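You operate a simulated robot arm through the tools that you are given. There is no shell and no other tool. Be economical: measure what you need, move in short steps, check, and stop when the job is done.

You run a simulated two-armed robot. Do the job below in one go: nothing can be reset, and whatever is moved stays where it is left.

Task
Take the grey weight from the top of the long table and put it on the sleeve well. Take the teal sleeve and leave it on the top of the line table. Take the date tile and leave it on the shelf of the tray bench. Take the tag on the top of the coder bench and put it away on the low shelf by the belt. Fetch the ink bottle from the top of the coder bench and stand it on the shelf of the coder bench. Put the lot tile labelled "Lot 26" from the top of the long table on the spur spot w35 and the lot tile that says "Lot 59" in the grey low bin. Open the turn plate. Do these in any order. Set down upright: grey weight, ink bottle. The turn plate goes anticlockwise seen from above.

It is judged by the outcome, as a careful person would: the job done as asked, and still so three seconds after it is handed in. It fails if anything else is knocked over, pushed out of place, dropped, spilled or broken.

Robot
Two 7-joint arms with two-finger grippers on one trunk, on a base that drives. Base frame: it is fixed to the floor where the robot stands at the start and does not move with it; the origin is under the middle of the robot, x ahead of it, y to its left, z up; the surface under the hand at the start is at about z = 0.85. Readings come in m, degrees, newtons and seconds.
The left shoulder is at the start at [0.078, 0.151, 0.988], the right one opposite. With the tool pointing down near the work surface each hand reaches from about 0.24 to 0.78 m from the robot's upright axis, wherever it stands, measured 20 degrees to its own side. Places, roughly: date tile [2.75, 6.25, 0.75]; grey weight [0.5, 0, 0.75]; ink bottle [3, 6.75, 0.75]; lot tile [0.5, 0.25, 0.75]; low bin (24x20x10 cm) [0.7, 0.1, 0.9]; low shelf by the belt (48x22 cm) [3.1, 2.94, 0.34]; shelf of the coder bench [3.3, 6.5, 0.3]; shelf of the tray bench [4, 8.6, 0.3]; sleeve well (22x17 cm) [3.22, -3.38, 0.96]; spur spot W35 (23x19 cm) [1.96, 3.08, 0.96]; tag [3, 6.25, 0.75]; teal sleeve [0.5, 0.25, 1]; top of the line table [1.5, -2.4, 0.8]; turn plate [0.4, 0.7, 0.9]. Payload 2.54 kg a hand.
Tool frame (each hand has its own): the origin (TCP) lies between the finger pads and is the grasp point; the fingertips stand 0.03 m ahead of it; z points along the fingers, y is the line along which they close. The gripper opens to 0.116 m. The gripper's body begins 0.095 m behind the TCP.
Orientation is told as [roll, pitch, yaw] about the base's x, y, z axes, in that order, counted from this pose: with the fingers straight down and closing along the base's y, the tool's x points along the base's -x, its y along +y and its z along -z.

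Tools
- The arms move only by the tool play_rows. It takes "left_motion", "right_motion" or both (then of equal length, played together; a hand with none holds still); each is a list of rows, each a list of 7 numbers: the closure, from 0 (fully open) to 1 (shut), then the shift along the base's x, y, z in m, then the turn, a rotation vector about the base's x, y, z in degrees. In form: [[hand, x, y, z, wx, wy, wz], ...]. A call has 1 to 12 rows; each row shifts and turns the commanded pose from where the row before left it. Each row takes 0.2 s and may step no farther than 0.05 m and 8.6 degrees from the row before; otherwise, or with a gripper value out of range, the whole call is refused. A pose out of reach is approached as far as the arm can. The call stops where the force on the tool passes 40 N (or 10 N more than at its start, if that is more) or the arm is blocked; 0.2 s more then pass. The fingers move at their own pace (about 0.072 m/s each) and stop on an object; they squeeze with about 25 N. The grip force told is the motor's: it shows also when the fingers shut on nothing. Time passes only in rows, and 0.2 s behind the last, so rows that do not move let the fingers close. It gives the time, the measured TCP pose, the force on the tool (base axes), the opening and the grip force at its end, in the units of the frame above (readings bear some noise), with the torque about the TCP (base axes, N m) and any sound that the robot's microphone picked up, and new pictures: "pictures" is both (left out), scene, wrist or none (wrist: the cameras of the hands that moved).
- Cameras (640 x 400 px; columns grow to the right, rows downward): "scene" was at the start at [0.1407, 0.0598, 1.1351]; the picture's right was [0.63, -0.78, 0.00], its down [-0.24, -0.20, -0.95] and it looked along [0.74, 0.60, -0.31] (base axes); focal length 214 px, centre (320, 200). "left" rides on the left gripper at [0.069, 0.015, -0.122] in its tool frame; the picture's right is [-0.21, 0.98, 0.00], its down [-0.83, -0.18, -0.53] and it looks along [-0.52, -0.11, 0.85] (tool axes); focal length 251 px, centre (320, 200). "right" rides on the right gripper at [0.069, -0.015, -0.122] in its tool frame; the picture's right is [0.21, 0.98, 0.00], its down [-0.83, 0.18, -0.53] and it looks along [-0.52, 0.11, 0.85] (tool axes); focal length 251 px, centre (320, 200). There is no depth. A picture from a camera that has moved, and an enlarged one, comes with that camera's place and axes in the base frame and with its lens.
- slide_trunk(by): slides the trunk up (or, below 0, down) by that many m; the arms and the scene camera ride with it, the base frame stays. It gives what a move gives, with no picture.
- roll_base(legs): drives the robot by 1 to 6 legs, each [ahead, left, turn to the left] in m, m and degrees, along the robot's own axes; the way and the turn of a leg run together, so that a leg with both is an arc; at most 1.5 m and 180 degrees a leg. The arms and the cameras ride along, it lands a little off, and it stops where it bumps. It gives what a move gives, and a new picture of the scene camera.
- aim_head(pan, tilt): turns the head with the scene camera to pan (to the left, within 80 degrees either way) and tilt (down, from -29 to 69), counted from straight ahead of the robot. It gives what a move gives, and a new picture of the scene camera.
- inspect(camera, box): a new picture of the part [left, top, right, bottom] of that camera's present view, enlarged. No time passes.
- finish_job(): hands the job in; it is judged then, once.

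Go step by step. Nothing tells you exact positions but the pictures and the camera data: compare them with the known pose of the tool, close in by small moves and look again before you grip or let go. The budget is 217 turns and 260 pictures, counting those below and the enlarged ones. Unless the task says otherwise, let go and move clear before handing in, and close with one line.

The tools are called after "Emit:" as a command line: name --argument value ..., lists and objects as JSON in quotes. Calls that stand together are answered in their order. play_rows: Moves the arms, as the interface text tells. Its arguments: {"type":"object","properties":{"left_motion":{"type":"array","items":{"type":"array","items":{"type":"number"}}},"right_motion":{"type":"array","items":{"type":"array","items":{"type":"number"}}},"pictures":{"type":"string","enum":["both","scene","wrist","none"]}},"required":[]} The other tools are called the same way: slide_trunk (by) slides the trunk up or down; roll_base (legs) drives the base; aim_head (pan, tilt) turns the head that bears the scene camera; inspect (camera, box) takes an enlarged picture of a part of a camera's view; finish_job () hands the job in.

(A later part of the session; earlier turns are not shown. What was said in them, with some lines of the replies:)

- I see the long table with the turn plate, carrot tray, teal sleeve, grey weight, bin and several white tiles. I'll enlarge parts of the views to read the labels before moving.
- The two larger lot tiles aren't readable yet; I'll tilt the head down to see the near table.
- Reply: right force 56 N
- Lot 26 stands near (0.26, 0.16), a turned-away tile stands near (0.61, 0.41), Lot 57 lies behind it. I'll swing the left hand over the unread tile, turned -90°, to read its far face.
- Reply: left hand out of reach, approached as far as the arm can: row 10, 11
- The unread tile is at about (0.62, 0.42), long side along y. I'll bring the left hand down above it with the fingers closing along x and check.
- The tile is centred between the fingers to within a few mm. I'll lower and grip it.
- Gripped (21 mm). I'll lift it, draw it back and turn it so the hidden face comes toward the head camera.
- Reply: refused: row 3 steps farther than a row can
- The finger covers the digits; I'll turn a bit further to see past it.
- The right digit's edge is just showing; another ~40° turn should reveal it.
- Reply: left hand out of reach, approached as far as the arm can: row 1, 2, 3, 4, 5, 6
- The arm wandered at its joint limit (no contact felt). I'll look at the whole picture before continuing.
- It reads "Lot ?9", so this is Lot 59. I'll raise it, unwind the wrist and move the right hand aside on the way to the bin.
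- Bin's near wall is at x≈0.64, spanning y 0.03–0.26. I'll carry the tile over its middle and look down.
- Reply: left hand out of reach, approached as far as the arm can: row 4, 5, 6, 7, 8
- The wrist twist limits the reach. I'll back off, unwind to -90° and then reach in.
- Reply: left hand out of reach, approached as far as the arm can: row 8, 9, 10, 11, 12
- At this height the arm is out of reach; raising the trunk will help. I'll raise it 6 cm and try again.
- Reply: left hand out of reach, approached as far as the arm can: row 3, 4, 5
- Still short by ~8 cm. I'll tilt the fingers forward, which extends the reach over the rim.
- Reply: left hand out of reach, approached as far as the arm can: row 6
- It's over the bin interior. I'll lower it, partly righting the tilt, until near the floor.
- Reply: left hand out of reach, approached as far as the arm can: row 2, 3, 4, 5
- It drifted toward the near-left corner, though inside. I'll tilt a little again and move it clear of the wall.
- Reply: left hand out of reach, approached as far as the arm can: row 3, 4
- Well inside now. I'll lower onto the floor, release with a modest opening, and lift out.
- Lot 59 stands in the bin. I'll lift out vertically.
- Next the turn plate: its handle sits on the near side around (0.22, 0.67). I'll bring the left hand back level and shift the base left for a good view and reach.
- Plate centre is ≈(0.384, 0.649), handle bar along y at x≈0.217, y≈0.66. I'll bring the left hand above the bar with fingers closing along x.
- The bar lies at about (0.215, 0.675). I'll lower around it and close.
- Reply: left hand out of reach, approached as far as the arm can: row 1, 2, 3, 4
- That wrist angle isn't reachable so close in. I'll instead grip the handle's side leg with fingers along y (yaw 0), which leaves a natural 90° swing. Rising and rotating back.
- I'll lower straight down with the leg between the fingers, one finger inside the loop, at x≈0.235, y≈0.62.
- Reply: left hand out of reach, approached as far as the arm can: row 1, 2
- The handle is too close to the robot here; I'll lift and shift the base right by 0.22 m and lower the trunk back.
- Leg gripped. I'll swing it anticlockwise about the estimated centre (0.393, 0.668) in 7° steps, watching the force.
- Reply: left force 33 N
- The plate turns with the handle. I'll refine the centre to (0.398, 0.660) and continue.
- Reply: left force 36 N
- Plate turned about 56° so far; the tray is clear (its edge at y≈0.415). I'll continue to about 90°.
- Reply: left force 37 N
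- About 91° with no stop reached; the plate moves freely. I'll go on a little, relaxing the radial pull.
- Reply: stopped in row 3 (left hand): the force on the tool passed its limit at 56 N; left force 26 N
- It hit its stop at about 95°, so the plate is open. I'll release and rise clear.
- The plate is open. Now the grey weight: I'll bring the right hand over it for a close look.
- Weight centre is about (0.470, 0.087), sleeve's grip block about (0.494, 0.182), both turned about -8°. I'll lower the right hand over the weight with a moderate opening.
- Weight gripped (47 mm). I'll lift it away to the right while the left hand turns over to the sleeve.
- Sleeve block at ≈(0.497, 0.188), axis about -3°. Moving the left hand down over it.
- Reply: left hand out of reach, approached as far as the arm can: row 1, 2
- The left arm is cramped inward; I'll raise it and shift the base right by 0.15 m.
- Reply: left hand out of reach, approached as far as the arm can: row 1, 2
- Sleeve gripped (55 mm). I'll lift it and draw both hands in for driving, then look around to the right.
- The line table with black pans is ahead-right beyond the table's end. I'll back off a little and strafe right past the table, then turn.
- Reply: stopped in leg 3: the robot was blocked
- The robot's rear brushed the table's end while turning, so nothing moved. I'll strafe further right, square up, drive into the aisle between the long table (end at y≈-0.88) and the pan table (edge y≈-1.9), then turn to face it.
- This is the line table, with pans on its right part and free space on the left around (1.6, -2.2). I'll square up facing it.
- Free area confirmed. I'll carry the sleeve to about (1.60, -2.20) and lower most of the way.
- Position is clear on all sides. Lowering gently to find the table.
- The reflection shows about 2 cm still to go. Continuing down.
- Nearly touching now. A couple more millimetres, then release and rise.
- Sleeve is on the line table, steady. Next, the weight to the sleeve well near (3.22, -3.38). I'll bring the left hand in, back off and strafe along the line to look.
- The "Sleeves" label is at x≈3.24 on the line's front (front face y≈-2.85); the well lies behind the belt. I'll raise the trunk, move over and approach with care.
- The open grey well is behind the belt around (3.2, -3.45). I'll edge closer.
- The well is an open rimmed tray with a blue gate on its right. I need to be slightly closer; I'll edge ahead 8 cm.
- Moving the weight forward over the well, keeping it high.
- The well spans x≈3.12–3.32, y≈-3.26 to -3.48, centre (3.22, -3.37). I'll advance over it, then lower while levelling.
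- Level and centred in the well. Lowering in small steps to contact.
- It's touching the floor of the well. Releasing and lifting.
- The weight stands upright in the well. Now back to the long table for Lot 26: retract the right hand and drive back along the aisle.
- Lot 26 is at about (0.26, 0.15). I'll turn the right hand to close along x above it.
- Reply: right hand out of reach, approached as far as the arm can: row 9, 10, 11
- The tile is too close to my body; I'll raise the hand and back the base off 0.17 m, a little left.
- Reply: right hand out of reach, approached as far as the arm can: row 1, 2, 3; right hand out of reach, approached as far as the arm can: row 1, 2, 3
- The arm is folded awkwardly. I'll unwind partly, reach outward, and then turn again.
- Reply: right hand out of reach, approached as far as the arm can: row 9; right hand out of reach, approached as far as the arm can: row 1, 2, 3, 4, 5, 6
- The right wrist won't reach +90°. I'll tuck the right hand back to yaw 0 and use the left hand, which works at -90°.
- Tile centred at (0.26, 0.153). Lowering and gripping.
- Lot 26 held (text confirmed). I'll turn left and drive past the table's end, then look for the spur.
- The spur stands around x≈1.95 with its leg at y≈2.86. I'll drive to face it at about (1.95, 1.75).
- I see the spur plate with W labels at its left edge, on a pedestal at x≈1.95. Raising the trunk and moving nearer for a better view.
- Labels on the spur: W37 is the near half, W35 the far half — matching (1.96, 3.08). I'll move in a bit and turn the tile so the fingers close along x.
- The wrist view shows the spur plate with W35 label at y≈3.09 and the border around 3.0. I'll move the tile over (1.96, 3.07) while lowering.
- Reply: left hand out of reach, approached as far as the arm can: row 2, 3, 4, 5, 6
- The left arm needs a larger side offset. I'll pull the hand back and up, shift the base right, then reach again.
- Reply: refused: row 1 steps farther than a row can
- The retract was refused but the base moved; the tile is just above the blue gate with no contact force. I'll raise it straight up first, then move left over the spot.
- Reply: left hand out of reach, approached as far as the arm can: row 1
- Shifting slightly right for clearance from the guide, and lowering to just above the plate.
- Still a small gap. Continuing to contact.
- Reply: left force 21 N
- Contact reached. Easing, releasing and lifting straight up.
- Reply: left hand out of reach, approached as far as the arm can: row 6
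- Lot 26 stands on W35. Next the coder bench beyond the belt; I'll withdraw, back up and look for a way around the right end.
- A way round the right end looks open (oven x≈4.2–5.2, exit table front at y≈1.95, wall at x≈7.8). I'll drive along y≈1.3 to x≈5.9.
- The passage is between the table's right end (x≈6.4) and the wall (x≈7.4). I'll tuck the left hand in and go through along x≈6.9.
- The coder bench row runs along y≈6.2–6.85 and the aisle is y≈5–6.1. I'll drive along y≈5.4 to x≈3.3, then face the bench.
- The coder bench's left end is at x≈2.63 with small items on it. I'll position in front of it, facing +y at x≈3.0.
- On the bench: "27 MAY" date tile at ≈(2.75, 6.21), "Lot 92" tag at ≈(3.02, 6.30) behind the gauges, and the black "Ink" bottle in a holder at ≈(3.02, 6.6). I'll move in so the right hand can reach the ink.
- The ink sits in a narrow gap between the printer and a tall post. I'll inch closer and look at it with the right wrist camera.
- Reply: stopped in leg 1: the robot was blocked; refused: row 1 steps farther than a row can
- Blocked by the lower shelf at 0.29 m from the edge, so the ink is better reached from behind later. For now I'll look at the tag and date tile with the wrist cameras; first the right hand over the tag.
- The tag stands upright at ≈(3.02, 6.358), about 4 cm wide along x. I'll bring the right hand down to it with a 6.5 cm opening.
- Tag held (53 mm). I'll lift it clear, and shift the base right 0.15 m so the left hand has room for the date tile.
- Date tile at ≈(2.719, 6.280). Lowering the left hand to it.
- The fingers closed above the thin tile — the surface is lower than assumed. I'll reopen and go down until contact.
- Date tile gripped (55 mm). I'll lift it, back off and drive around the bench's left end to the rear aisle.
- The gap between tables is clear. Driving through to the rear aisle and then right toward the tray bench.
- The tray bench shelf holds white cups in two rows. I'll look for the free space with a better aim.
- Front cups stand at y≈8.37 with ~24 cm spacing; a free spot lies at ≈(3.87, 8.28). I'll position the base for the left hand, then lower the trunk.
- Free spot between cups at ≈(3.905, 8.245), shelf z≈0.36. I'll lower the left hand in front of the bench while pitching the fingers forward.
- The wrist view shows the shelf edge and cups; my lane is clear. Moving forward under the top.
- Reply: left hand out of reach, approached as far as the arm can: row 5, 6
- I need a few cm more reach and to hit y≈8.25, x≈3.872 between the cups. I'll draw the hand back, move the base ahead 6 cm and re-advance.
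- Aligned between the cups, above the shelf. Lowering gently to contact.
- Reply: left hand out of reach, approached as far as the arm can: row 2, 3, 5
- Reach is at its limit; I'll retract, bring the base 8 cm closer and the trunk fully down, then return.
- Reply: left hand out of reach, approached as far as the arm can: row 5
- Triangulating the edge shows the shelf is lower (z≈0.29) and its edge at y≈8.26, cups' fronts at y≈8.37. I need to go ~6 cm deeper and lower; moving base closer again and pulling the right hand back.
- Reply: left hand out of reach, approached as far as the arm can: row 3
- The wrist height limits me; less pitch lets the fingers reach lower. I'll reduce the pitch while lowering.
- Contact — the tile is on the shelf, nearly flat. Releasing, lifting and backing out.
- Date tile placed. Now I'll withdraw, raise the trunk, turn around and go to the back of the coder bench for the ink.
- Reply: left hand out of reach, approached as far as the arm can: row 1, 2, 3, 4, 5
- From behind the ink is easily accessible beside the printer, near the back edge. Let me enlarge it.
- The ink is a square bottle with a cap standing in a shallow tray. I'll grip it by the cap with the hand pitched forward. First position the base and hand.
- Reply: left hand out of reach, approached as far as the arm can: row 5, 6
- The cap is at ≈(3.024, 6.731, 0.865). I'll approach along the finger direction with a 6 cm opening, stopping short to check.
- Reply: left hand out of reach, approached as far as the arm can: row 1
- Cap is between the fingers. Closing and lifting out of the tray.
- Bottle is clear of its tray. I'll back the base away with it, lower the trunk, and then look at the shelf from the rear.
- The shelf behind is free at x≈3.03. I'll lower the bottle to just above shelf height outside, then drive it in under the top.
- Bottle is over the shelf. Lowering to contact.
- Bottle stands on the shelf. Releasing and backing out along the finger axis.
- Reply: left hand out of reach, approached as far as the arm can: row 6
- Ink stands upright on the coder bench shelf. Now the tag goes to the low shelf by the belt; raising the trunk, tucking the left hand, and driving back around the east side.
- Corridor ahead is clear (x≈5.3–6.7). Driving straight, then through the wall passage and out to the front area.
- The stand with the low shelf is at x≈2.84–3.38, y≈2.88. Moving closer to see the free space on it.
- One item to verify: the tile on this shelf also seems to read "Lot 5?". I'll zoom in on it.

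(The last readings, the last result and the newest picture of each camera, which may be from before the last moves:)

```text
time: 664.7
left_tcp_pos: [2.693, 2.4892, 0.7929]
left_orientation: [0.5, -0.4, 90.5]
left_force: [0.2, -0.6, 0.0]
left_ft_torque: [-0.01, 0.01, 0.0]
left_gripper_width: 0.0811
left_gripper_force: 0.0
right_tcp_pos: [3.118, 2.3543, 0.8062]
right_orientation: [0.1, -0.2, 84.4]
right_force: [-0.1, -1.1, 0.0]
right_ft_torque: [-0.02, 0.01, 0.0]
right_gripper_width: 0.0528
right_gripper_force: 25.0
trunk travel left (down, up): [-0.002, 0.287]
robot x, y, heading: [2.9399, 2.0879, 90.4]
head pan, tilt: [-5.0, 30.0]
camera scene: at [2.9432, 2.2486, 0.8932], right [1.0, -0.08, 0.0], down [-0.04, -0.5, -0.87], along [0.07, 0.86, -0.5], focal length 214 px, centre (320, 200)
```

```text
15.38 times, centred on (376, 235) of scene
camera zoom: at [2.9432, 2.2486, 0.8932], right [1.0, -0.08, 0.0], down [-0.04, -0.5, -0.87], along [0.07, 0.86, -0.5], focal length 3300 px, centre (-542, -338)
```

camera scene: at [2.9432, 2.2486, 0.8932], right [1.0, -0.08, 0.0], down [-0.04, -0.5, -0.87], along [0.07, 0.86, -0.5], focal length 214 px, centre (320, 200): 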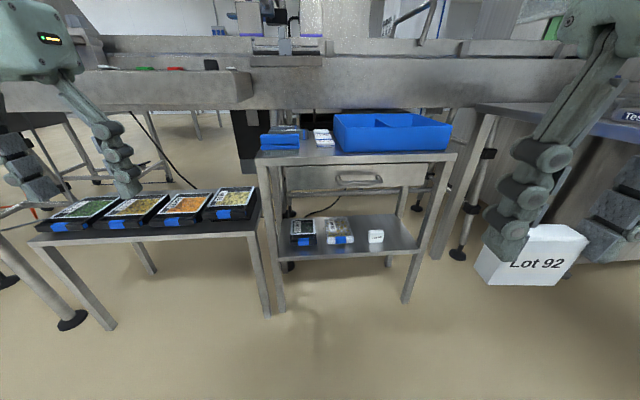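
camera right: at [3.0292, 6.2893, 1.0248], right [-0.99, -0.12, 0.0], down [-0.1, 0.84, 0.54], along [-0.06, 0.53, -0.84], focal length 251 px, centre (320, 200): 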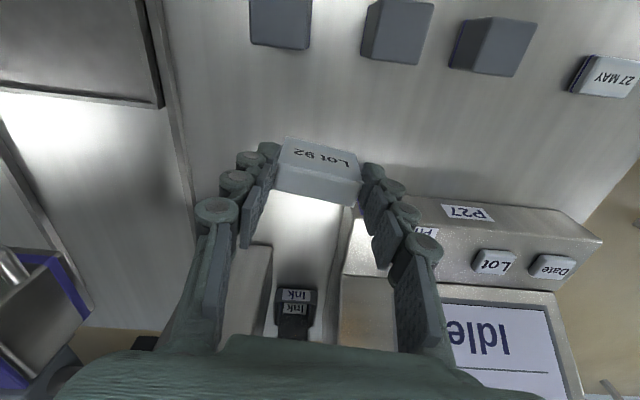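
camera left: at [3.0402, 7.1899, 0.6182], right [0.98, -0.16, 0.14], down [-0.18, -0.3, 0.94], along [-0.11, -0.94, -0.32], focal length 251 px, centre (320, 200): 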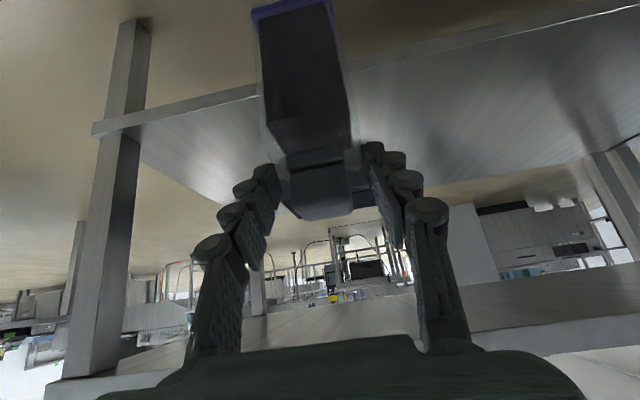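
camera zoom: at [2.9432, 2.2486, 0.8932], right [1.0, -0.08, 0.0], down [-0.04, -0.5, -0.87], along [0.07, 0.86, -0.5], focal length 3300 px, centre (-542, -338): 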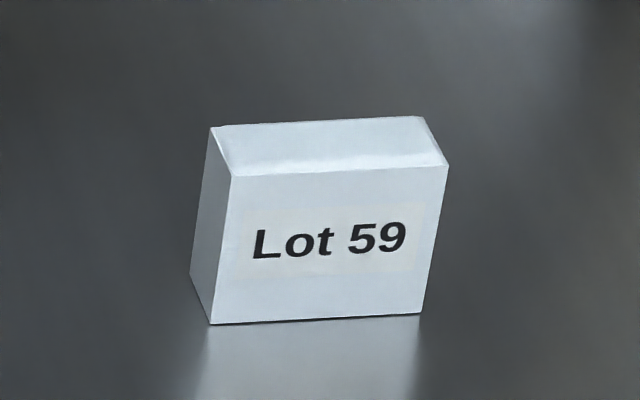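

That one is a white tag, not a teal-striped tile, so tags are kept here and the binned tile was the right kind. The drawer above this shelf means I need a pitched grip; I'll first stand the tag on the free strip of the stand's top and regrip it. Moving closer.

Emit:
play_rows --right_motion '[[1, 0.01, 0, 0.04, 0, 0, 5.7], [1, 0.02, 0, 0.04, 0, 0, 0], [1, 0.02, 0, 0.02, 0, 0, 0]]' --pictures "none"

Emit:
roll_base --legs '[[0.25, 0, 0]]'

Emit:
play_rows --right_motion '[[1, 0.01, 0.045, 0, 0, 0, 0], [1, 0.01, 0.045, 0, 0, 0, 0], [1, 0, 0.045, -0.005, 0, 0, 0], [1, 0, 0.045, -0.01, 0, 0, 0], [1, 0, 0.045, -0.01, 0, 0, 0]]' --pictures "both"

```text
time: 665.5
left_tcp_pos: [2.6923, 2.489, 0.793]
left_orientation: [0.5, -0.3, 90.5]
left_force: [0.2, -0.8, 0.2]
left_ft_torque: [-0.03, 0.01, 0.01]
left_gripper_width: 0.0813
left_gripper_force: 0.1
right_tcp_pos: [3.1612, 2.3582, 0.9013]
right_orientation: [0.2, -0.3, 90.0]
right_force: [-0.3, 0.4, -0.6]
right_ft_torque: [-0.03, 0.0, -0.01]
right_gripper_width: 0.0527
right_gripper_force: 25.2
right hand out of reach, approached as far as the arm can: row 3
trunk travel left (down, up): [-0.002, 0.287]
robot x, y, heading: [2.9339, 2.0889, 90.4]
head pan, tilt: [-5.0, 30.0]
```

```text
time: 667.3
left_tcp_pos: [2.6883, 2.7373, 0.7929]
left_orientation: [0.5, -0.5, 90.6]
left_force: [-0.2, 0.1, 0.0]
left_ft_torque: [0.01, 0.0, 0.03]
left_gripper_width: 0.0808
left_gripper_force: 0.1
right_tcp_pos: [3.1602, 2.6079, 0.9025]
right_orientation: [0.2, -0.3, 90.2]
right_force: [-0.6, -0.4, -0.3]
right_ft_torque: [-0.02, -0.03, -0.02]
right_gripper_width: 0.0525
right_gripper_force: 24.5
trunk travel left (down, up): [-0.002, 0.287]
robot x, y, heading: [2.9328, 2.3415, 90.8]
head pan, tilt: [-5.0, 30.0]
camera scene: at [2.9408, 2.4982, 0.8932], right [1.0, -0.08, 0.0], down [-0.04, -0.5, -0.87], along [0.07, 0.86, -0.5], focal length 214 px, centre (320, 200)
```

scene: 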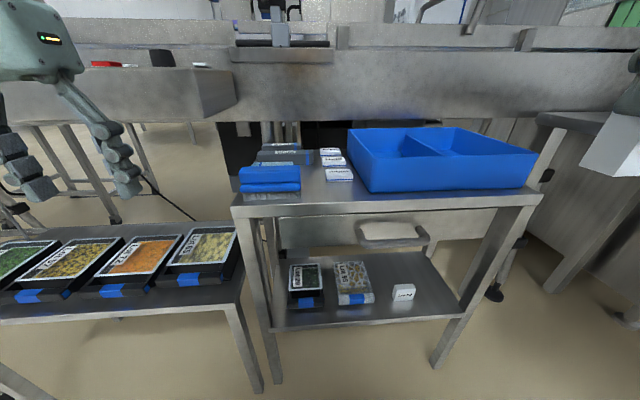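

```text
time: 668.5
left_tcp_pos: [2.6907, 2.7382, 0.7938]
left_orientation: [0.5, -0.4, 90.6]
left_force: [0.0, -0.4, 0.2]
left_ft_torque: [0.01, -0.01, -0.02]
left_gripper_width: 0.0809
left_gripper_force: 0.0
right_tcp_pos: [3.1798, 2.8318, 0.8761]
right_orientation: [0.2, -0.4, 90.1]
right_force: [0.8, -0.4, -0.4]
right_ft_torque: [0.04, -0.01, 0.0]
right_gripper_width: 0.0526
right_gripper_force: 24.8
trunk travel left (down, up): [-0.002, 0.287]
robot x, y, heading: [2.9349, 2.3351, 90.8]
head pan, tilt: [-5.0, 30.0]
camera scene: at [2.9408, 2.4982, 0.8932], right [1.0, -0.08, 0.0], down [-0.04, -0.5, -0.87], along [0.07, 0.86, -0.5], focal length 214 px, centre (320, 200)
camera right: at [3.1961, 2.7613, 0.9983], right [-0.98, -0.22, 0.0], down [-0.18, 0.82, 0.54], along [-0.12, 0.53, -0.84], focal length 251 px, centre (320, 200)
```

scene: 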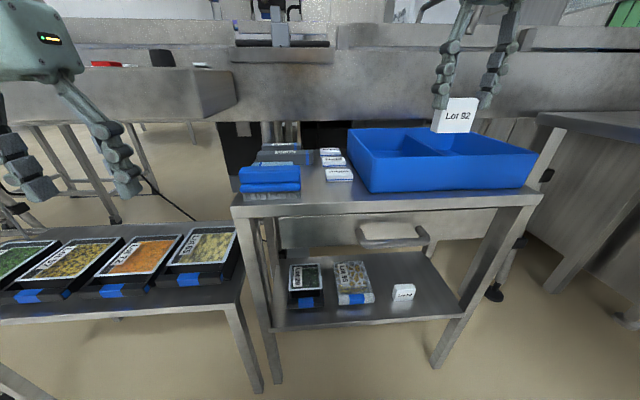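
right: 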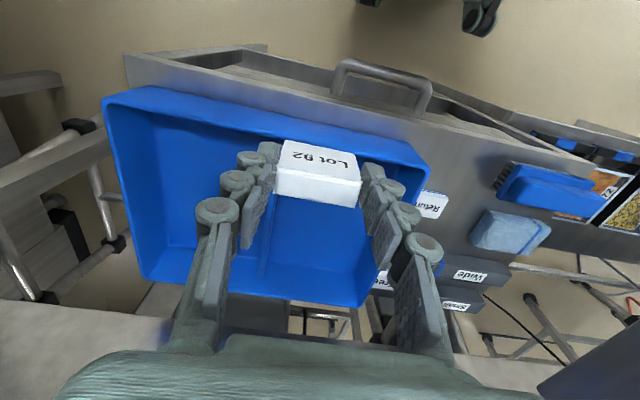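

The strip in front of the bin is too narrow, but there's a free patch left of the bin at ≈(3.01, 2.845). Shifting the base left to put the tag there.

Emit:
roll_base --legs '[[0, 0.165, 0]]'

Emit:
play_rows --right_motion '[[1, -0.003, 0.012, -0.02, 0, 0, 0], [1, 0, 0, -0.03, 0, 0, 0], [1, 0, 0, -0.02, 0, 0, 0]]' --pictures "wrist"

```text
time: 670.8
left_tcp_pos: [2.5227, 2.7357, 0.7933]
left_orientation: [0.6, -0.4, 90.7]
left_force: [-0.2, 0.3, -0.1]
left_ft_torque: [0.01, 0.01, -0.01]
left_gripper_width: 0.0811
left_gripper_force: 0.0
right_tcp_pos: [3.0129, 2.829, 0.8767]
right_orientation: [0.2, -0.4, 90.3]
right_force: [0.1, 0.9, -0.2]
right_ft_torque: [0.02, -0.02, -0.02]
right_gripper_width: 0.0527
right_gripper_force: 24.6
trunk travel left (down, up): [-0.002, 0.287]
robot x, y, heading: [2.7669, 2.3386, 90.4]
head pan, tilt: [-5.0, 30.0]
camera scene: at [2.7744, 2.4966, 0.8932], right [1.0, -0.08, 0.0], down [-0.04, -0.5, -0.87], along [0.07, 0.86, -0.5], focal length 214 px, centre (320, 200)
```

scene: 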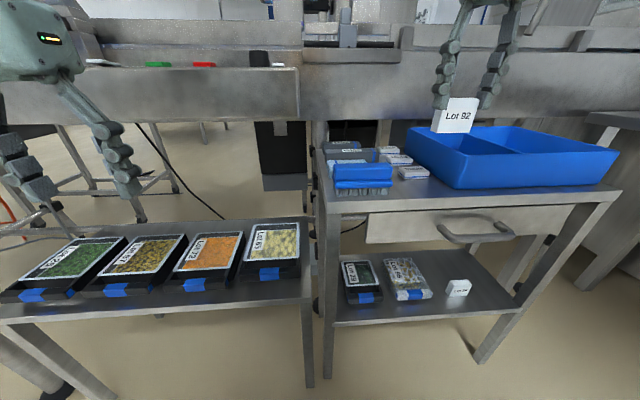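

```text
time: 671.6
left_tcp_pos: [2.5231, 2.7367, 0.7934]
left_orientation: [0.5, -0.5, 90.7]
left_force: [0.2, 0.6, -0.2]
left_ft_torque: [0.02, 0.01, -0.03]
left_gripper_width: 0.0811
left_gripper_force: 0.1
right_tcp_pos: [3.0099, 2.8415, 0.8074]
right_orientation: [0.2, -0.5, 90.2]
right_force: [-0.5, 0.3, -0.4]
right_ft_torque: [0.03, -0.02, 0.02]
right_gripper_width: 0.0526
right_gripper_force: 25.5
trunk travel left (down, up): [-0.002, 0.287]
robot x, y, heading: [2.7698, 2.3373, 90.6]
head pan, tilt: [-5.0, 30.0]
camera right: at [3.0268, 2.7717, 0.9286], right [-0.98, -0.22, 0.0], down [-0.18, 0.82, 0.54], along [-0.12, 0.53, -0.84], focal length 251 px, centre (320, 200)
```

right: 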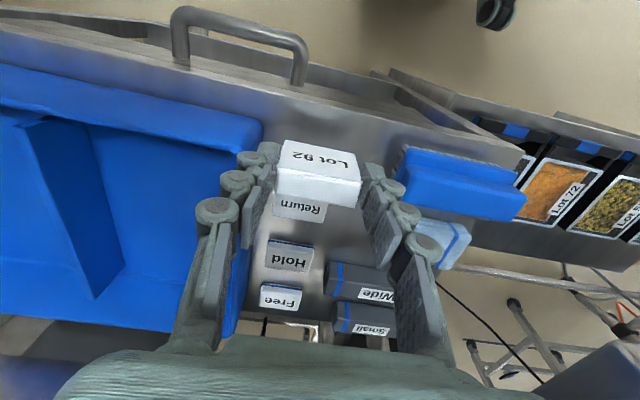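

Emit:
play_rows --right_motion '[[1, -0.012, 0.013, -0.01, 0, 0, 0], [1, 0, 0, -0.02, 0, 0, 0], [1, 0, 0, -0.01, 0, 0, 0], [1, 0, 0, -0.005, 0, 0, 0], [1, 0, 0, -0.004, 0, 0, 0], [1, 0, 0, -0.004, 0, 0, 0], [1, 0, 0, -0.004, 0, 0, 0]]' --pictures "wrist"

```text
time: 673.2
left_tcp_pos: [2.5215, 2.7346, 0.7937]
left_orientation: [0.3, -0.6, 90.6]
left_force: [0.0, -0.8, 0.9]
left_ft_torque: [0.0, 0.02, 0.01]
left_gripper_width: 0.0813
left_gripper_force: 0.1
right_tcp_pos: [2.9984, 2.8547, 0.7579]
right_orientation: [0.4, -1.3, 90.1]
right_force: [0.3, -3.8, 16.6]
right_ft_torque: [-0.16, -0.24, -0.03]
right_gripper_width: 0.0528
right_gripper_force: 24.7
trunk travel left (down, up): [-0.002, 0.287]
robot x, y, heading: [2.7706, 2.3334, 90.4]
head pan, tilt: [-5.0, 30.0]
stopped in row 7 (right hand): the force on the tool passed its limit at 44 N (the readings are from after the stop); the commanded pose is now the measured one
camera right: at [3.0151, 2.7822, 0.8784], right [-0.98, -0.22, 0.0], down [-0.18, 0.81, 0.55], along [-0.12, 0.54, -0.83], focal length 251 px, centre (320, 200)
```

right: 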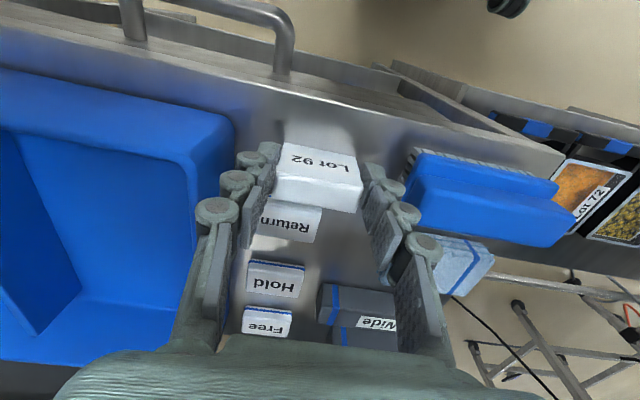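

The tag stands on the stand's top. Releasing, rising, pitching the hand 40°, and coming back for a pitched grip.

Emit:
play_rows --right_motion '[[0.45, 0, 0, 0.001, 0, 0, 0], [0.45, 0, 0, 0, 0, 0, 0], [0.45, 0, 0, 0.03, 0, 0, 0], [0.45, 0, 0, 0.045, 0, 0, 0], [0.45, 0, 0, 0, 8, 0, 0], [0.45, 0, 0, 0, 8, 0, 0], [0.45, 0, 0, 0, 8, 0, 0], [0.45, 0, 0, 0, 8, 0, 0], [0.45, 0, 0, 0, 8, 0, 0]]' --pictures "wrist"

```text
time: 675.2
left_tcp_pos: [2.523, 2.735, 0.7935]
left_orientation: [0.5, -0.4, 90.7]
left_force: [0.1, 0.0, 0.6]
left_ft_torque: [0.0, 0.0, 0.02]
left_gripper_width: 0.0814
left_gripper_force: 0.1
right_tcp_pos: [2.9979, 2.8547, 0.8317]
right_orientation: [0.3, -41.1, 90.1]
right_force: [0.3, -0.1, 0.4]
right_ft_torque: [0.03, -0.01, 0.0]
right_gripper_width: 0.0637
right_gripper_force: 0.0
trunk travel left (down, up): [-0.002, 0.287]
robot x, y, heading: [2.7652, 2.3388, 90.4]
head pan, tilt: [-5.0, 30.0]
camera right: at [3.0152, 2.723, 0.8778], right [-0.98, -0.17, -0.14], down [-0.18, 0.27, 0.95], along [-0.12, 0.95, -0.29], focal length 251 px, centre (320, 200)
```

right: 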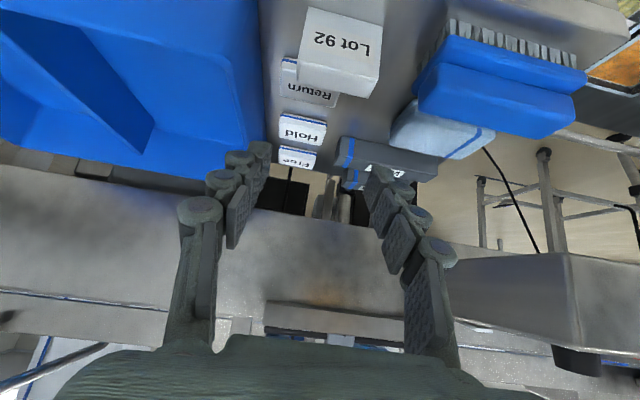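

Emit:
play_rows --right_motion '[[0.45, 0, 0, -0.04, 0, 0, 0], [0.45, 0, 0, -0.03, 0, 0, 0], [0.45, 0, 0, -0.012, 0, 0, 0], [0.45, 0, 0, -0.005, 0, 0, 0], [1, 0, 0, 0, 0, 0, 0], [1, 0, 0, 0, 0, 0, 0], [1, 0, 0, 0, 0, 0, 0]]' --pictures "wrist"

```text
time: 676.8
left_tcp_pos: [2.5242, 2.736, 0.7936]
left_orientation: [0.5, -0.4, 90.6]
left_force: [-0.3, 0.2, 0.2]
left_ft_torque: [0.02, 0.03, 0.0]
left_gripper_width: 0.0812
left_gripper_force: 0.0
right_tcp_pos: [2.998, 2.8538, 0.7444]
right_orientation: [0.3, -41.0, 90.1]
right_force: [0.3, 0.4, 0.0]
right_ft_torque: [-0.02, 0.05, -0.02]
right_gripper_width: 0.0527
right_gripper_force: 25.0
trunk travel left (down, up): [-0.002, 0.287]
robot x, y, heading: [2.7679, 2.3397, 90.0]
head pan, tilt: [-5.0, 30.0]
camera right: at [3.0152, 2.7227, 0.7908], right [-0.98, -0.17, -0.14], down [-0.18, 0.27, 0.95], along [-0.12, 0.95, -0.3], focal length 251 px, centre (320, 200)
```

right: 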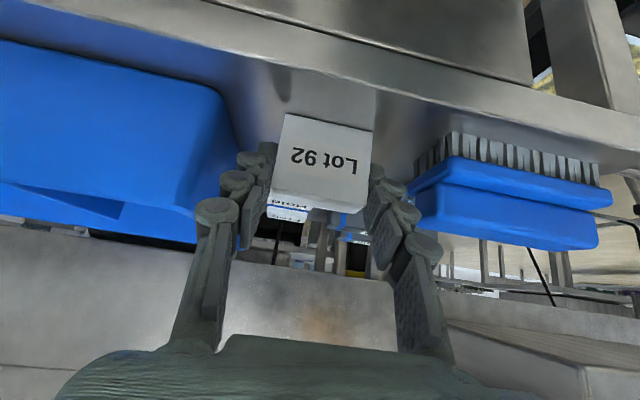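

Gripped upright with the pitched hand. Lifting, backing off, shifting right and lowering in front of the low shelf.

Emit:
play_rows --right_motion '[[1, 0, 0, 0.03, 0, 0, 0], [1, 0, 0, 0.04, 0, 0, 0], [1, 0, -0.01, 0.04, 0, 0, 0]]' --pictures "none"

Emit:
roll_base --legs '[[-0.22, 0, 0], [0, -0.29, 0]]'

Emit:
play_rows --right_motion '[[1, 0, 0, -0.045, 0, 0, 0], [1, 0, 0, -0.045, 0, 0, 0], [1, 0, 0, -0.045, 0, 0, 0], [1, 0, 0, -0.045, 0, 0, 0], [1, 0, 0, -0.045, 0, 0, 0], [1, 0, 0, -0.045, 0, 0, 0], [1, 0, 0, -0.045, 0, 0, 0], [1, 0, 0, -0.045, 0, 0, 0], [1, 0, 0, -0.045, 0, 0, 0], [1, 0, 0, -0.03, 0, 0, 0]]' --pictures "both"

```text
time: 677.6
left_tcp_pos: [2.5228, 2.7356, 0.7926]
left_orientation: [0.5, -0.4, 90.7]
left_force: [-0.2, -0.3, 0.5]
left_ft_torque: [-0.03, 0.02, 0.02]
left_gripper_width: 0.0812
left_gripper_force: 0.2
right_tcp_pos: [2.9981, 2.8449, 0.8562]
right_orientation: [0.3, -40.9, 90.1]
right_force: [-0.5, 0.1, -0.8]
right_ft_torque: [0.02, 0.0, 0.0]
right_gripper_width: 0.0527
right_gripper_force: 25.0
trunk travel left (down, up): [-0.002, 0.287]
robot x, y, heading: [2.7679, 2.3336, 90.5]
head pan, tilt: [-5.0, 30.0]
```

```text
time: 682.2
left_tcp_pos: [2.8155, 2.5204, 0.7937]
left_orientation: [0.5, -0.4, 90.7]
left_force: [0.0, 0.4, 0.2]
left_ft_torque: [-0.05, 0.02, 0.03]
left_gripper_width: 0.0812
left_gripper_force: 0.1
right_tcp_pos: [3.2903, 2.6308, 0.8551]
right_orientation: [0.2, -41.1, 90.0]
right_force: [0.1, 0.2, -0.1]
right_ft_torque: [0.02, -0.01, 0.03]
right_gripper_width: 0.0529
right_gripper_force: 25.0
trunk travel left (down, up): [-0.002, 0.287]
robot x, y, heading: [3.0596, 2.1209, 90.6]
head pan, tilt: [-5.0, 30.0]
camera scene: at [3.0669, 2.2815, 0.8932], right [1.0, -0.08, 0.0], down [-0.04, -0.5, -0.87], along [0.07, 0.86, -0.5], focal length 214 px, centre (320, 200)
```

scene: 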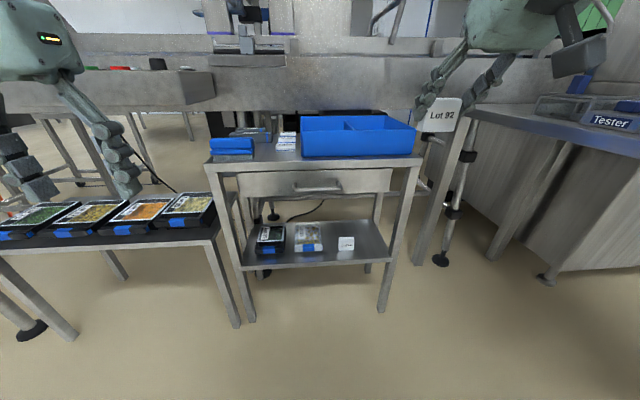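

```text
time: 684.4
left_tcp_pos: [2.8156, 2.5203, 0.7929]
left_orientation: [0.5, -0.5, 90.7]
left_force: [0.2, -0.6, -0.3]
left_ft_torque: [0.03, -0.01, -0.01]
left_gripper_width: 0.0812
left_gripper_force: 0.0
right_tcp_pos: [3.2913, 2.63, 0.4205]
right_orientation: [0.3, -41.0, 90.2]
right_force: [0.5, -0.4, -0.3]
right_ft_torque: [0.0, 0.0, 0.01]
right_gripper_width: 0.0531
right_gripper_force: 25.5
trunk travel left (down, up): [-0.002, 0.287]
robot x, y, heading: [3.0601, 2.1249, 90.4]
head pan, tilt: [-5.0, 30.0]
camera scene: at [3.0668, 2.2814, 0.8933], right [1.0, -0.08, 0.0], down [-0.04, -0.5, -0.87], along [0.07, 0.86, -0.5], focal length 214 px, centre (320, 200)
camera right: at [3.3079, 2.4979, 0.4666], right [-0.98, -0.17, -0.14], down [-0.18, 0.27, 0.95], along [-0.12, 0.95, -0.3], focal length 251 px, centre (320, 200)
```

scene: 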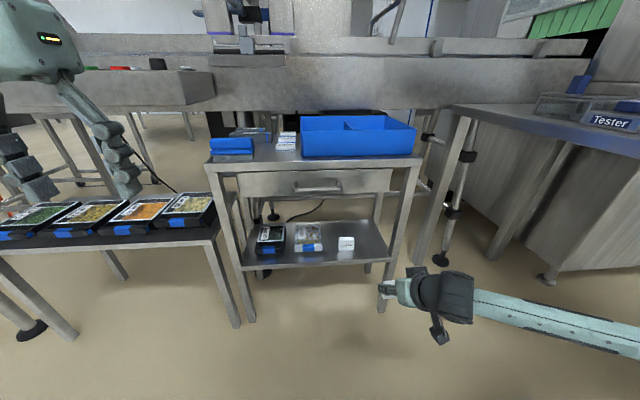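
right: 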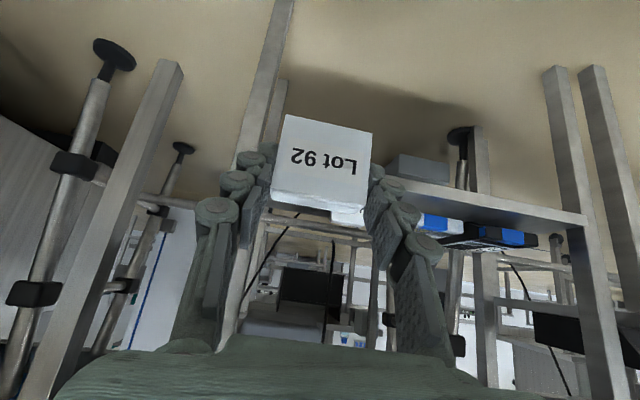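

The shelf surface is z≈0.325 with its edge at y≈2.81; "Lot 59" tag spans x≈3.185–3.24, leaving room at x≈3.29. Moving in.

Emit:
play_rows --right_motion '[[1, 0.003, 0, -0.012, 0, 0, 0]]' --pictures "none"

Emit:
roll_base --legs '[[0.2, 0, 0]]'

Emit:
play_rows --right_motion '[[1, 0, 0.018, -0.01, 0, 0, 0], [1, 0, 0.018, -0.01, 0, 0, 0]]' --pictures "both"

```text
time: 684.8
left_tcp_pos: [2.8148, 2.5207, 0.7944]
left_orientation: [0.4, -0.3, 90.7]
left_force: [-0.3, -0.7, -0.1]
left_ft_torque: [0.01, -0.01, 0.0]
left_gripper_width: 0.081
left_gripper_force: 0.0
right_tcp_pos: [3.2938, 2.6318, 0.4083]
right_orientation: [0.2, -41.0, 90.2]
right_force: [0.4, -0.4, -0.7]
right_ft_torque: [-0.01, 0.02, 0.01]
right_gripper_width: 0.0531
right_gripper_force: 25.4
trunk travel left (down, up): [-0.002, 0.287]
robot x, y, heading: [3.0605, 2.1207, 90.9]
head pan, tilt: [-5.0, 30.0]
```

```text
time: 686.4
left_tcp_pos: [2.8133, 2.7183, 0.7935]
left_orientation: [0.5, -0.4, 90.7]
left_force: [0.0, -0.9, 0.4]
left_ft_torque: [-0.02, -0.02, 0.0]
left_gripper_width: 0.0812
left_gripper_force: 0.0
right_tcp_pos: [3.2913, 2.829, 0.4089]
right_orientation: [0.2, -41.0, 90.2]
right_force: [-0.7, 0.0, 0.1]
right_ft_torque: [-0.02, -0.03, 0.0]
right_gripper_width: 0.053
right_gripper_force: 25.1
trunk travel left (down, up): [-0.002, 0.287]
robot x, y, heading: [3.0595, 2.3214, 90.7]
head pan, tilt: [-5.0, 30.0]
camera scene: at [3.0646, 2.4802, 0.8933], right [1.0, -0.08, 0.0], down [-0.04, -0.5, -0.87], along [0.07, 0.86, -0.5], focal length 214 px, centre (320, 200)
```

scene: 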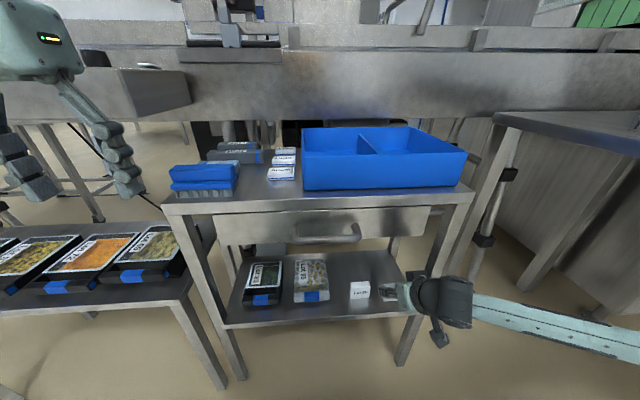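

```text
time: 687.0
left_tcp_pos: [2.8122, 2.7193, 0.7945]
left_orientation: [0.6, -0.4, 90.7]
left_force: [0.2, -0.4, 0.4]
left_ft_torque: [-0.02, 0.03, 0.01]
left_gripper_width: 0.0812
left_gripper_force: 0.1
right_tcp_pos: [3.2898, 2.8653, 0.3894]
right_orientation: [0.3, -40.9, 90.2]
right_force: [-0.2, 0.4, -0.9]
right_ft_torque: [-0.02, -0.04, 0.01]
right_gripper_width: 0.053
right_gripper_force: 25.4
trunk travel left (down, up): [-0.002, 0.287]
robot x, y, heading: [3.0548, 2.32, 90.7]
head pan, tilt: [-5.0, 30.0]
camera scene: at [3.0646, 2.4802, 0.8933], right [1.0, -0.08, 0.0], down [-0.04, -0.5, -0.87], along [0.07, 0.86, -0.5], focal length 214 px, centre (320, 200)
camera right: at [3.3074, 2.7328, 0.4356], right [-0.98, -0.17, -0.14], down [-0.18, 0.27, 0.95], along [-0.12, 0.95, -0.3], focal length 251 px, centre (320, 200)
```

scene: 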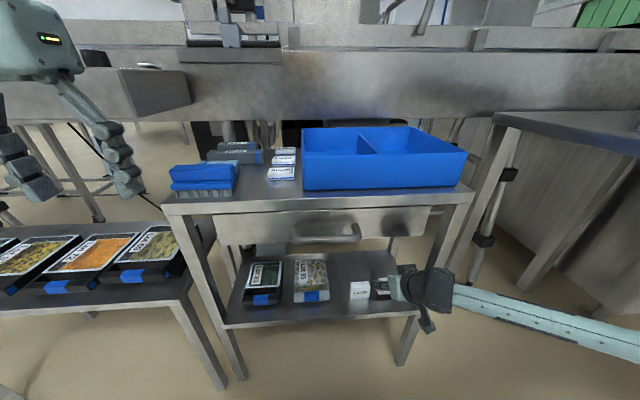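
right: 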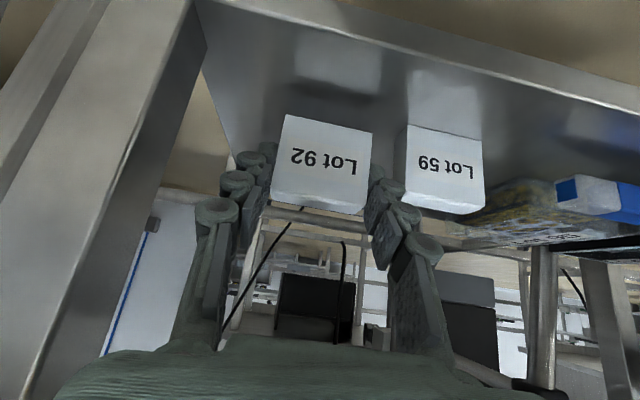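

Tag is right beside the Lot 59 tag with clearance. Shifting 5 mm right and lowering to contact.

Emit:
play_rows --right_motion '[[1, 0.006, 0, -0.006, 0, 0, 0], [1, 0, 0, -0.006, 0, 0, 0], [1, 0, 0, -0.004, 0, 0, 0], [1, 0, 0, -0.003, 0, 0, 0], [1, 0, 0, -0.003, 0, 0, 0], [1, 0, 0, -0.002, 0, 0, 0]]' --pictures "wrist"

```text
time: 688.4
left_tcp_pos: [2.8128, 2.7191, 0.7931]
left_orientation: [0.4, -0.5, 90.8]
left_force: [-0.3, 0.2, -0.9]
left_ft_torque: [0.01, 0.01, -0.03]
left_gripper_width: 0.081
left_gripper_force: 0.0
right_tcp_pos: [3.2966, 2.8671, 0.369]
right_orientation: [0.2, -41.3, 90.4]
right_force: [-0.7, 4.8, 20.3]
right_ft_torque: [0.46, -0.04, 0.0]
right_gripper_width: 0.053
right_gripper_force: 25.3
trunk travel left (down, up): [-0.002, 0.287]
robot x, y, heading: [3.0624, 2.3198, 90.3]
head pan, tilt: [-5.0, 30.0]
camera right: at [3.3137, 2.7347, 0.4138], right [-0.98, -0.17, -0.14], down [-0.18, 0.27, 0.95], along [-0.12, 0.95, -0.29], focal length 251 px, centre (320, 200)
```

right: 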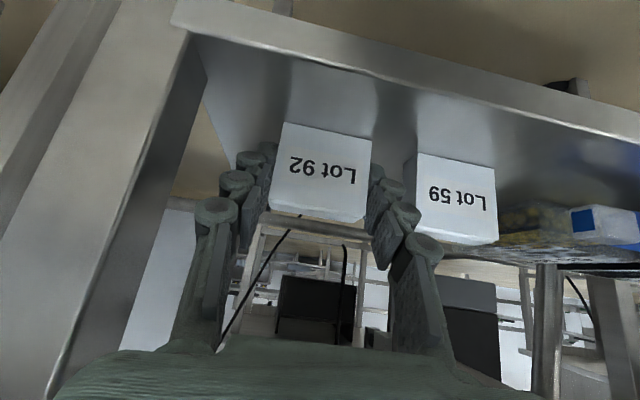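

Contact. Easing, releasing and backing out along the fingers.

Emit:
play_rows --right_motion '[[1, 0, 0, 0.002, 0, 0, 0], [0.46, 0, 0, 0, 0, 0, 0], [0.46, 0, 0, 0, 0, 0, 0], [0.46, 0, -0.02, 0.02, 0, 0, 0], [0.46, 0, -0.03, 0.025, 0, 0, 0], [0.46, 0, -0.04, 0.01, 0, 0, 0], [0.46, 0, -0.045, 0, 0, 0, 0]]' --pictures "wrist"

```text
time: 690.0
left_tcp_pos: [2.8134, 2.719, 0.7935]
left_orientation: [0.5, -0.4, 90.7]
left_force: [-0.1, -0.7, 0.3]
left_ft_torque: [0.0, 0.02, 0.01]
left_gripper_width: 0.0811
left_gripper_force: 0.1
right_tcp_pos: [3.303, 2.7791, 0.4214]
right_orientation: [0.7, -41.0, 90.7]
right_force: [-0.5, 0.6, 0.0]
right_ft_torque: [0.04, -0.02, -0.01]
right_gripper_width: 0.0625
right_gripper_force: 0.1
right hand out of reach, approached as far as the arm can: row 6, 7
trunk travel left (down, up): [-0.002, 0.287]
robot x, y, heading: [3.0577, 2.3208, 90.5]
head pan, tilt: [-5.0, 30.0]
camera right: at [3.323, 2.6472, 0.4691], right [-0.97, -0.18, -0.13], down [-0.18, 0.27, 0.95], along [-0.14, 0.95, -0.3], focal length 251 px, centre (320, 200)
```

right: 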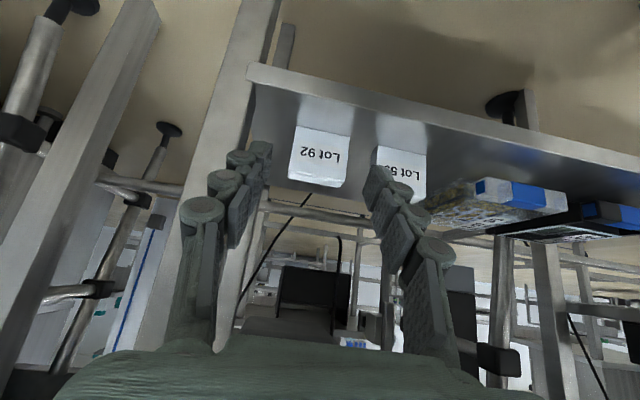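

The tag stands on the low shelf. As a last check I'll back away and drive to the far side of the long table to verify the tile in the bin.

Emit:
roll_base --legs '[[-0.35, 0, 0]]'

Emit:
slide_trunk --by 0.28

Emit:
play_rows --right_motion '[[0.46, 0, 0, 0.045, -7, 0, 0], [0.46, 0, 0, 0.045, -7, 0, 0], [0.46, 0, 0, 0.045, -7, 0, 0], [0.46, -0.01, 0, 0.045, -7, 0, 0], [0.46, -0.02, -0.01, 0.045, -7, 0, 0], [0.46, -0.02, -0.02, 0.045, -6, 0, 0], [0.46, -0.02, -0.03, 0.03, 0, 0, 0]]' --pictures "none"

Emit:
roll_base --legs '[[0, 0, 90], [1.45, 0, 0], [0, 1.5, 0], [0, 0.3, 0]]'

Emit:
aim_head --pan 0 --tilt 28

```text
time: 692.3
left_tcp_pos: [2.8168, 2.3738, 0.793]
left_orientation: [0.5, -0.4, 90.4]
left_force: [0.0, -1.2, 0.4]
left_ft_torque: [-0.01, 0.04, -0.02]
left_gripper_width: 0.0812
left_gripper_force: 0.0
right_tcp_pos: [3.3092, 2.4292, 0.4217]
right_orientation: [0.9, -41.0, 90.1]
right_force: [-0.3, 0.0, -0.4]
right_ft_torque: [0.02, -0.02, -0.01]
right_gripper_width: 0.0626
right_gripper_force: 0.0
trunk travel left (down, up): [-0.002, 0.287]
robot x, y, heading: [3.0607, 1.9686, 90.2]
head pan, tilt: [-5.0, 30.0]
camera scene: at [3.0683, 2.1326, 0.8932], right [1.0, -0.08, 0.0], down [-0.04, -0.5, -0.87], along [0.07, 0.86, -0.5], focal length 214 px, centre (320, 200)
```

scene: 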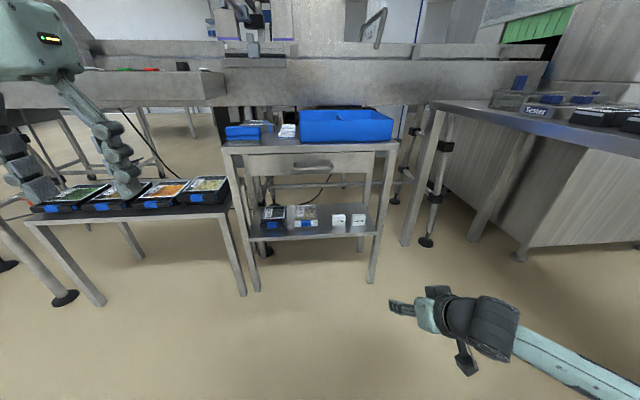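

```text
time: 695.1
left_tcp_pos: [2.8188, 2.3728, 1.0744]
left_orientation: [0.4, -0.5, 90.5]
left_force: [-0.2, 0.9, 0.2]
left_ft_torque: [0.01, -0.01, 0.0]
left_gripper_width: 0.0815
left_gripper_force: 0.1
right_tcp_pos: [3.3094, 2.4305, 0.7025]
right_orientation: [0.9, -40.9, 90.1]
right_force: [0.4, -0.1, -0.5]
right_ft_torque: [-0.02, 0.0, 0.02]
right_gripper_width: 0.0626
right_gripper_force: 0.1
trunk travel left (down, up): [-0.282, 0.007]
robot x, y, heading: [3.0597, 1.9733, 90.4]
head pan, tilt: [-5.0, 30.0]
```

```text
refused: row 5 steps farther than a row can; nothing moved
```

```text
time: 722.2
left_tcp_pos: [1.2115, 0.1067, 1.0724]
left_orientation: [0.5, -0.2, -179.9]
left_force: [0.2, 0.2, 0.3]
left_ft_torque: [-0.01, 0.01, 0.0]
left_gripper_width: 0.081
left_gripper_force: 0.0
right_tcp_pos: [1.1567, 0.5985, 0.7024]
right_orientation: [0.9, -41.0, 179.7]
right_force: [-0.9, 0.9, 0.5]
right_ft_torque: [0.05, 0.01, -0.03]
right_gripper_width: 0.0622
right_gripper_force: 0.0
trunk travel left (down, up): [-0.282, 0.007]
robot x, y, heading: [1.6097, 0.3482, 180.0]
head pan, tilt: [-5.0, 30.0]
stopped in leg 4: the robot was blocked; the commanded pose is now the measured one
camera scene: at [1.4536, 0.3564, 1.1733], right [0.09, 1.0, 0.0], down [0.5, -0.04, -0.87], along [-0.86, 0.08, -0.5], focal length 214 px, centre (320, 200)
```

scene: 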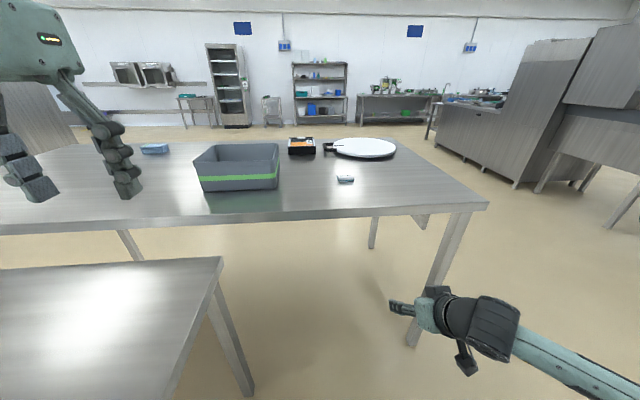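

```text
time: 722.8
left_tcp_pos: [1.2116, 0.1069, 1.0734]
left_orientation: [0.5, -0.3, -179.9]
left_force: [-0.3, -0.2, -0.6]
left_ft_torque: [0.02, -0.01, -0.01]
left_gripper_width: 0.0811
left_gripper_force: 0.0
right_tcp_pos: [1.1557, 0.5978, 0.7016]
right_orientation: [0.9, -40.9, 179.7]
right_force: [0.1, -0.2, 0.3]
right_ft_torque: [0.01, 0.01, -0.03]
right_gripper_width: 0.0627
right_gripper_force: 0.1
trunk travel left (down, up): [-0.282, 0.007]
robot x, y, heading: [1.6112, 0.3498, 180.2]
head pan, tilt: [0.0, 28.0]
camera scene: at [1.4525, 0.3488, 1.1764], right [0.0, 1.0, 0.0], down [0.47, 0.0, -0.88], along [-0.88, 0.0, -0.47], focal length 214 px, centre (320, 200)
```

scene: 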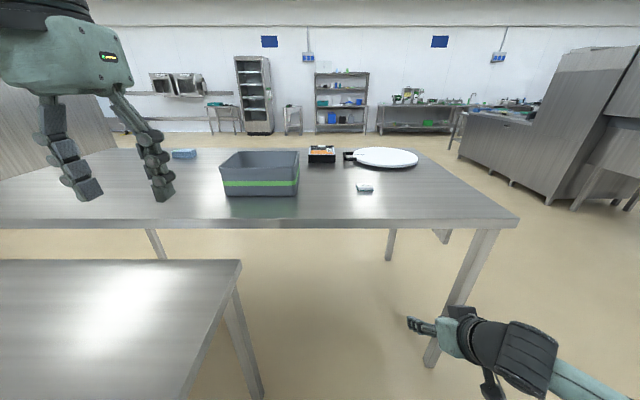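

I can't see into the bin from here; I'll extend the left hand a bit and use its camera.

Emit:
play_rows --left_motion '[[0.35, -0.04, 0.01, 0.01, 0, 0, 0], [0.35, -0.04, 0.01, 0.01, 0, 0, 0], [0.35, -0.04, 0.01, 0.01, 0, 0, 0], [0.35, -0.04, 0.01, 0.01, 0, 0, 0]]' --pictures "wrist"

```text
time: 723.8
left_tcp_pos: [1.0493, 0.1461, 1.1118]
left_orientation: [0.5, -0.3, -179.8]
left_force: [0.7, -1.0, 0.4]
left_ft_torque: [0.01, -0.04, -0.01]
left_gripper_width: 0.0752
left_gripper_force: 0.1
right_tcp_pos: [1.1548, 0.6, 0.701]
right_orientation: [0.9, -40.8, 179.9]
right_force: [0.0, 0.6, -0.4]
right_ft_torque: [-0.01, -0.02, -0.02]
right_gripper_width: 0.0628
right_gripper_force: 0.1
trunk travel left (down, up): [-0.282, 0.007]
robot x, y, heading: [1.6145, 0.3487, 180.0]
head pan, tilt: [0.0, 28.0]
camera left: at [1.1171, 0.1321, 1.2335], right [-0.21, -0.98, 0.01], down [-0.82, 0.18, 0.54], along [-0.53, 0.11, -0.84], focal length 251 px, centre (320, 200)
```

left: 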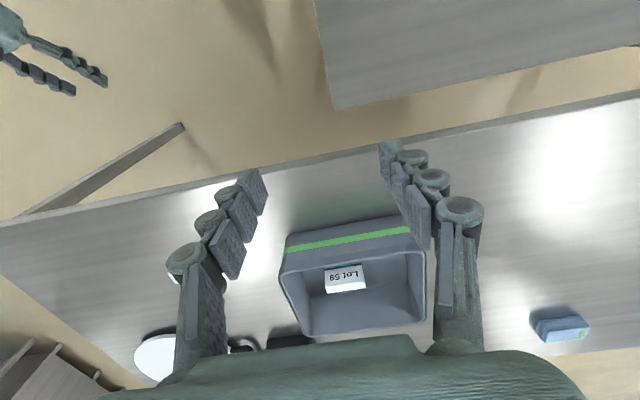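

Emit:
inspect --camera "left" --box '[310, 250, 380, 300]'

```text
8.00 times, centred on (345, 275) of left
camera zoom: at [1.1171, 0.1321, 1.2335], right [-0.21, -0.98, 0.01], down [-0.82, 0.18, 0.54], along [-0.53, 0.11, -0.84], focal length 2012 px, centre (120, -400)
```

zoom: 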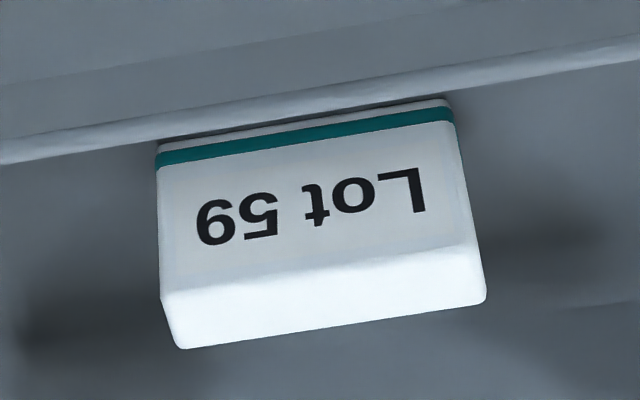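

The tile in the bin reads "Lot 59", and everything else is in place. I'll step away from the neighbouring table and hand in.

Emit:
roll_base --legs '[[0, -0.15, 0]]'

Emit:
finish_job

```text
time: 725.9
left_tcp_pos: [1.0513, 0.297, 1.1132]
left_orientation: [0.5, -0.4, -179.8]
left_force: [0.0, -0.3, 0.1]
left_ft_torque: [-0.04, 0.02, 0.0]
left_gripper_width: 0.0755
left_gripper_force: 0.0
right_tcp_pos: [1.156, 0.7477, 0.7024]
right_orientation: [0.8, -40.7, 179.9]
right_force: [-0.7, -0.1, 0.3]
right_ft_torque: [-0.02, 0.03, 0.01]
right_gripper_width: 0.0625
right_gripper_force: 0.0
trunk travel left (down, up): [-0.282, 0.007]
robot x, y, heading: [1.6143, 0.4964, -180.0]
head pan, tilt: [0.0, 28.0]
camera scene: at [1.4524, 0.499, 1.1764], right [0.0, 1.0, 0.0], down [0.47, 0.0, -0.88], along [-0.88, 0.0, -0.47], focal length 214 px, centre (320, 200)
```

scene: 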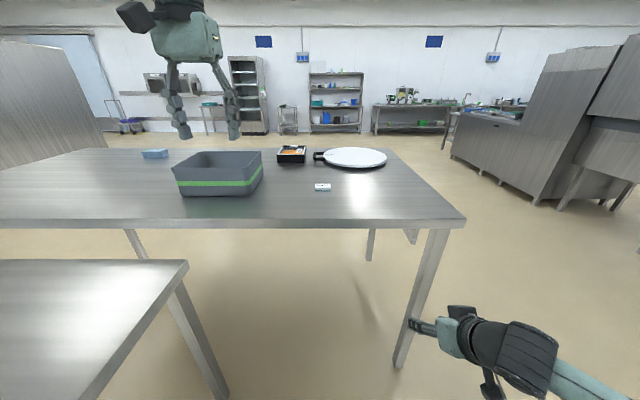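

```text
The job is handed in.
```

All the jobs are done and handed in: the grey weight and ink bottle stand upright in their places, and the sleeve, date tile, tag and both lot tiles are where you asked. I turned the turn plate about 95° anticlockwise until it stopped. The base bumped furniture three times and stopped each time: the end of the long table, the coder bench's lower shelf, and the table beside the long table. I saw nothing moved by any of these.
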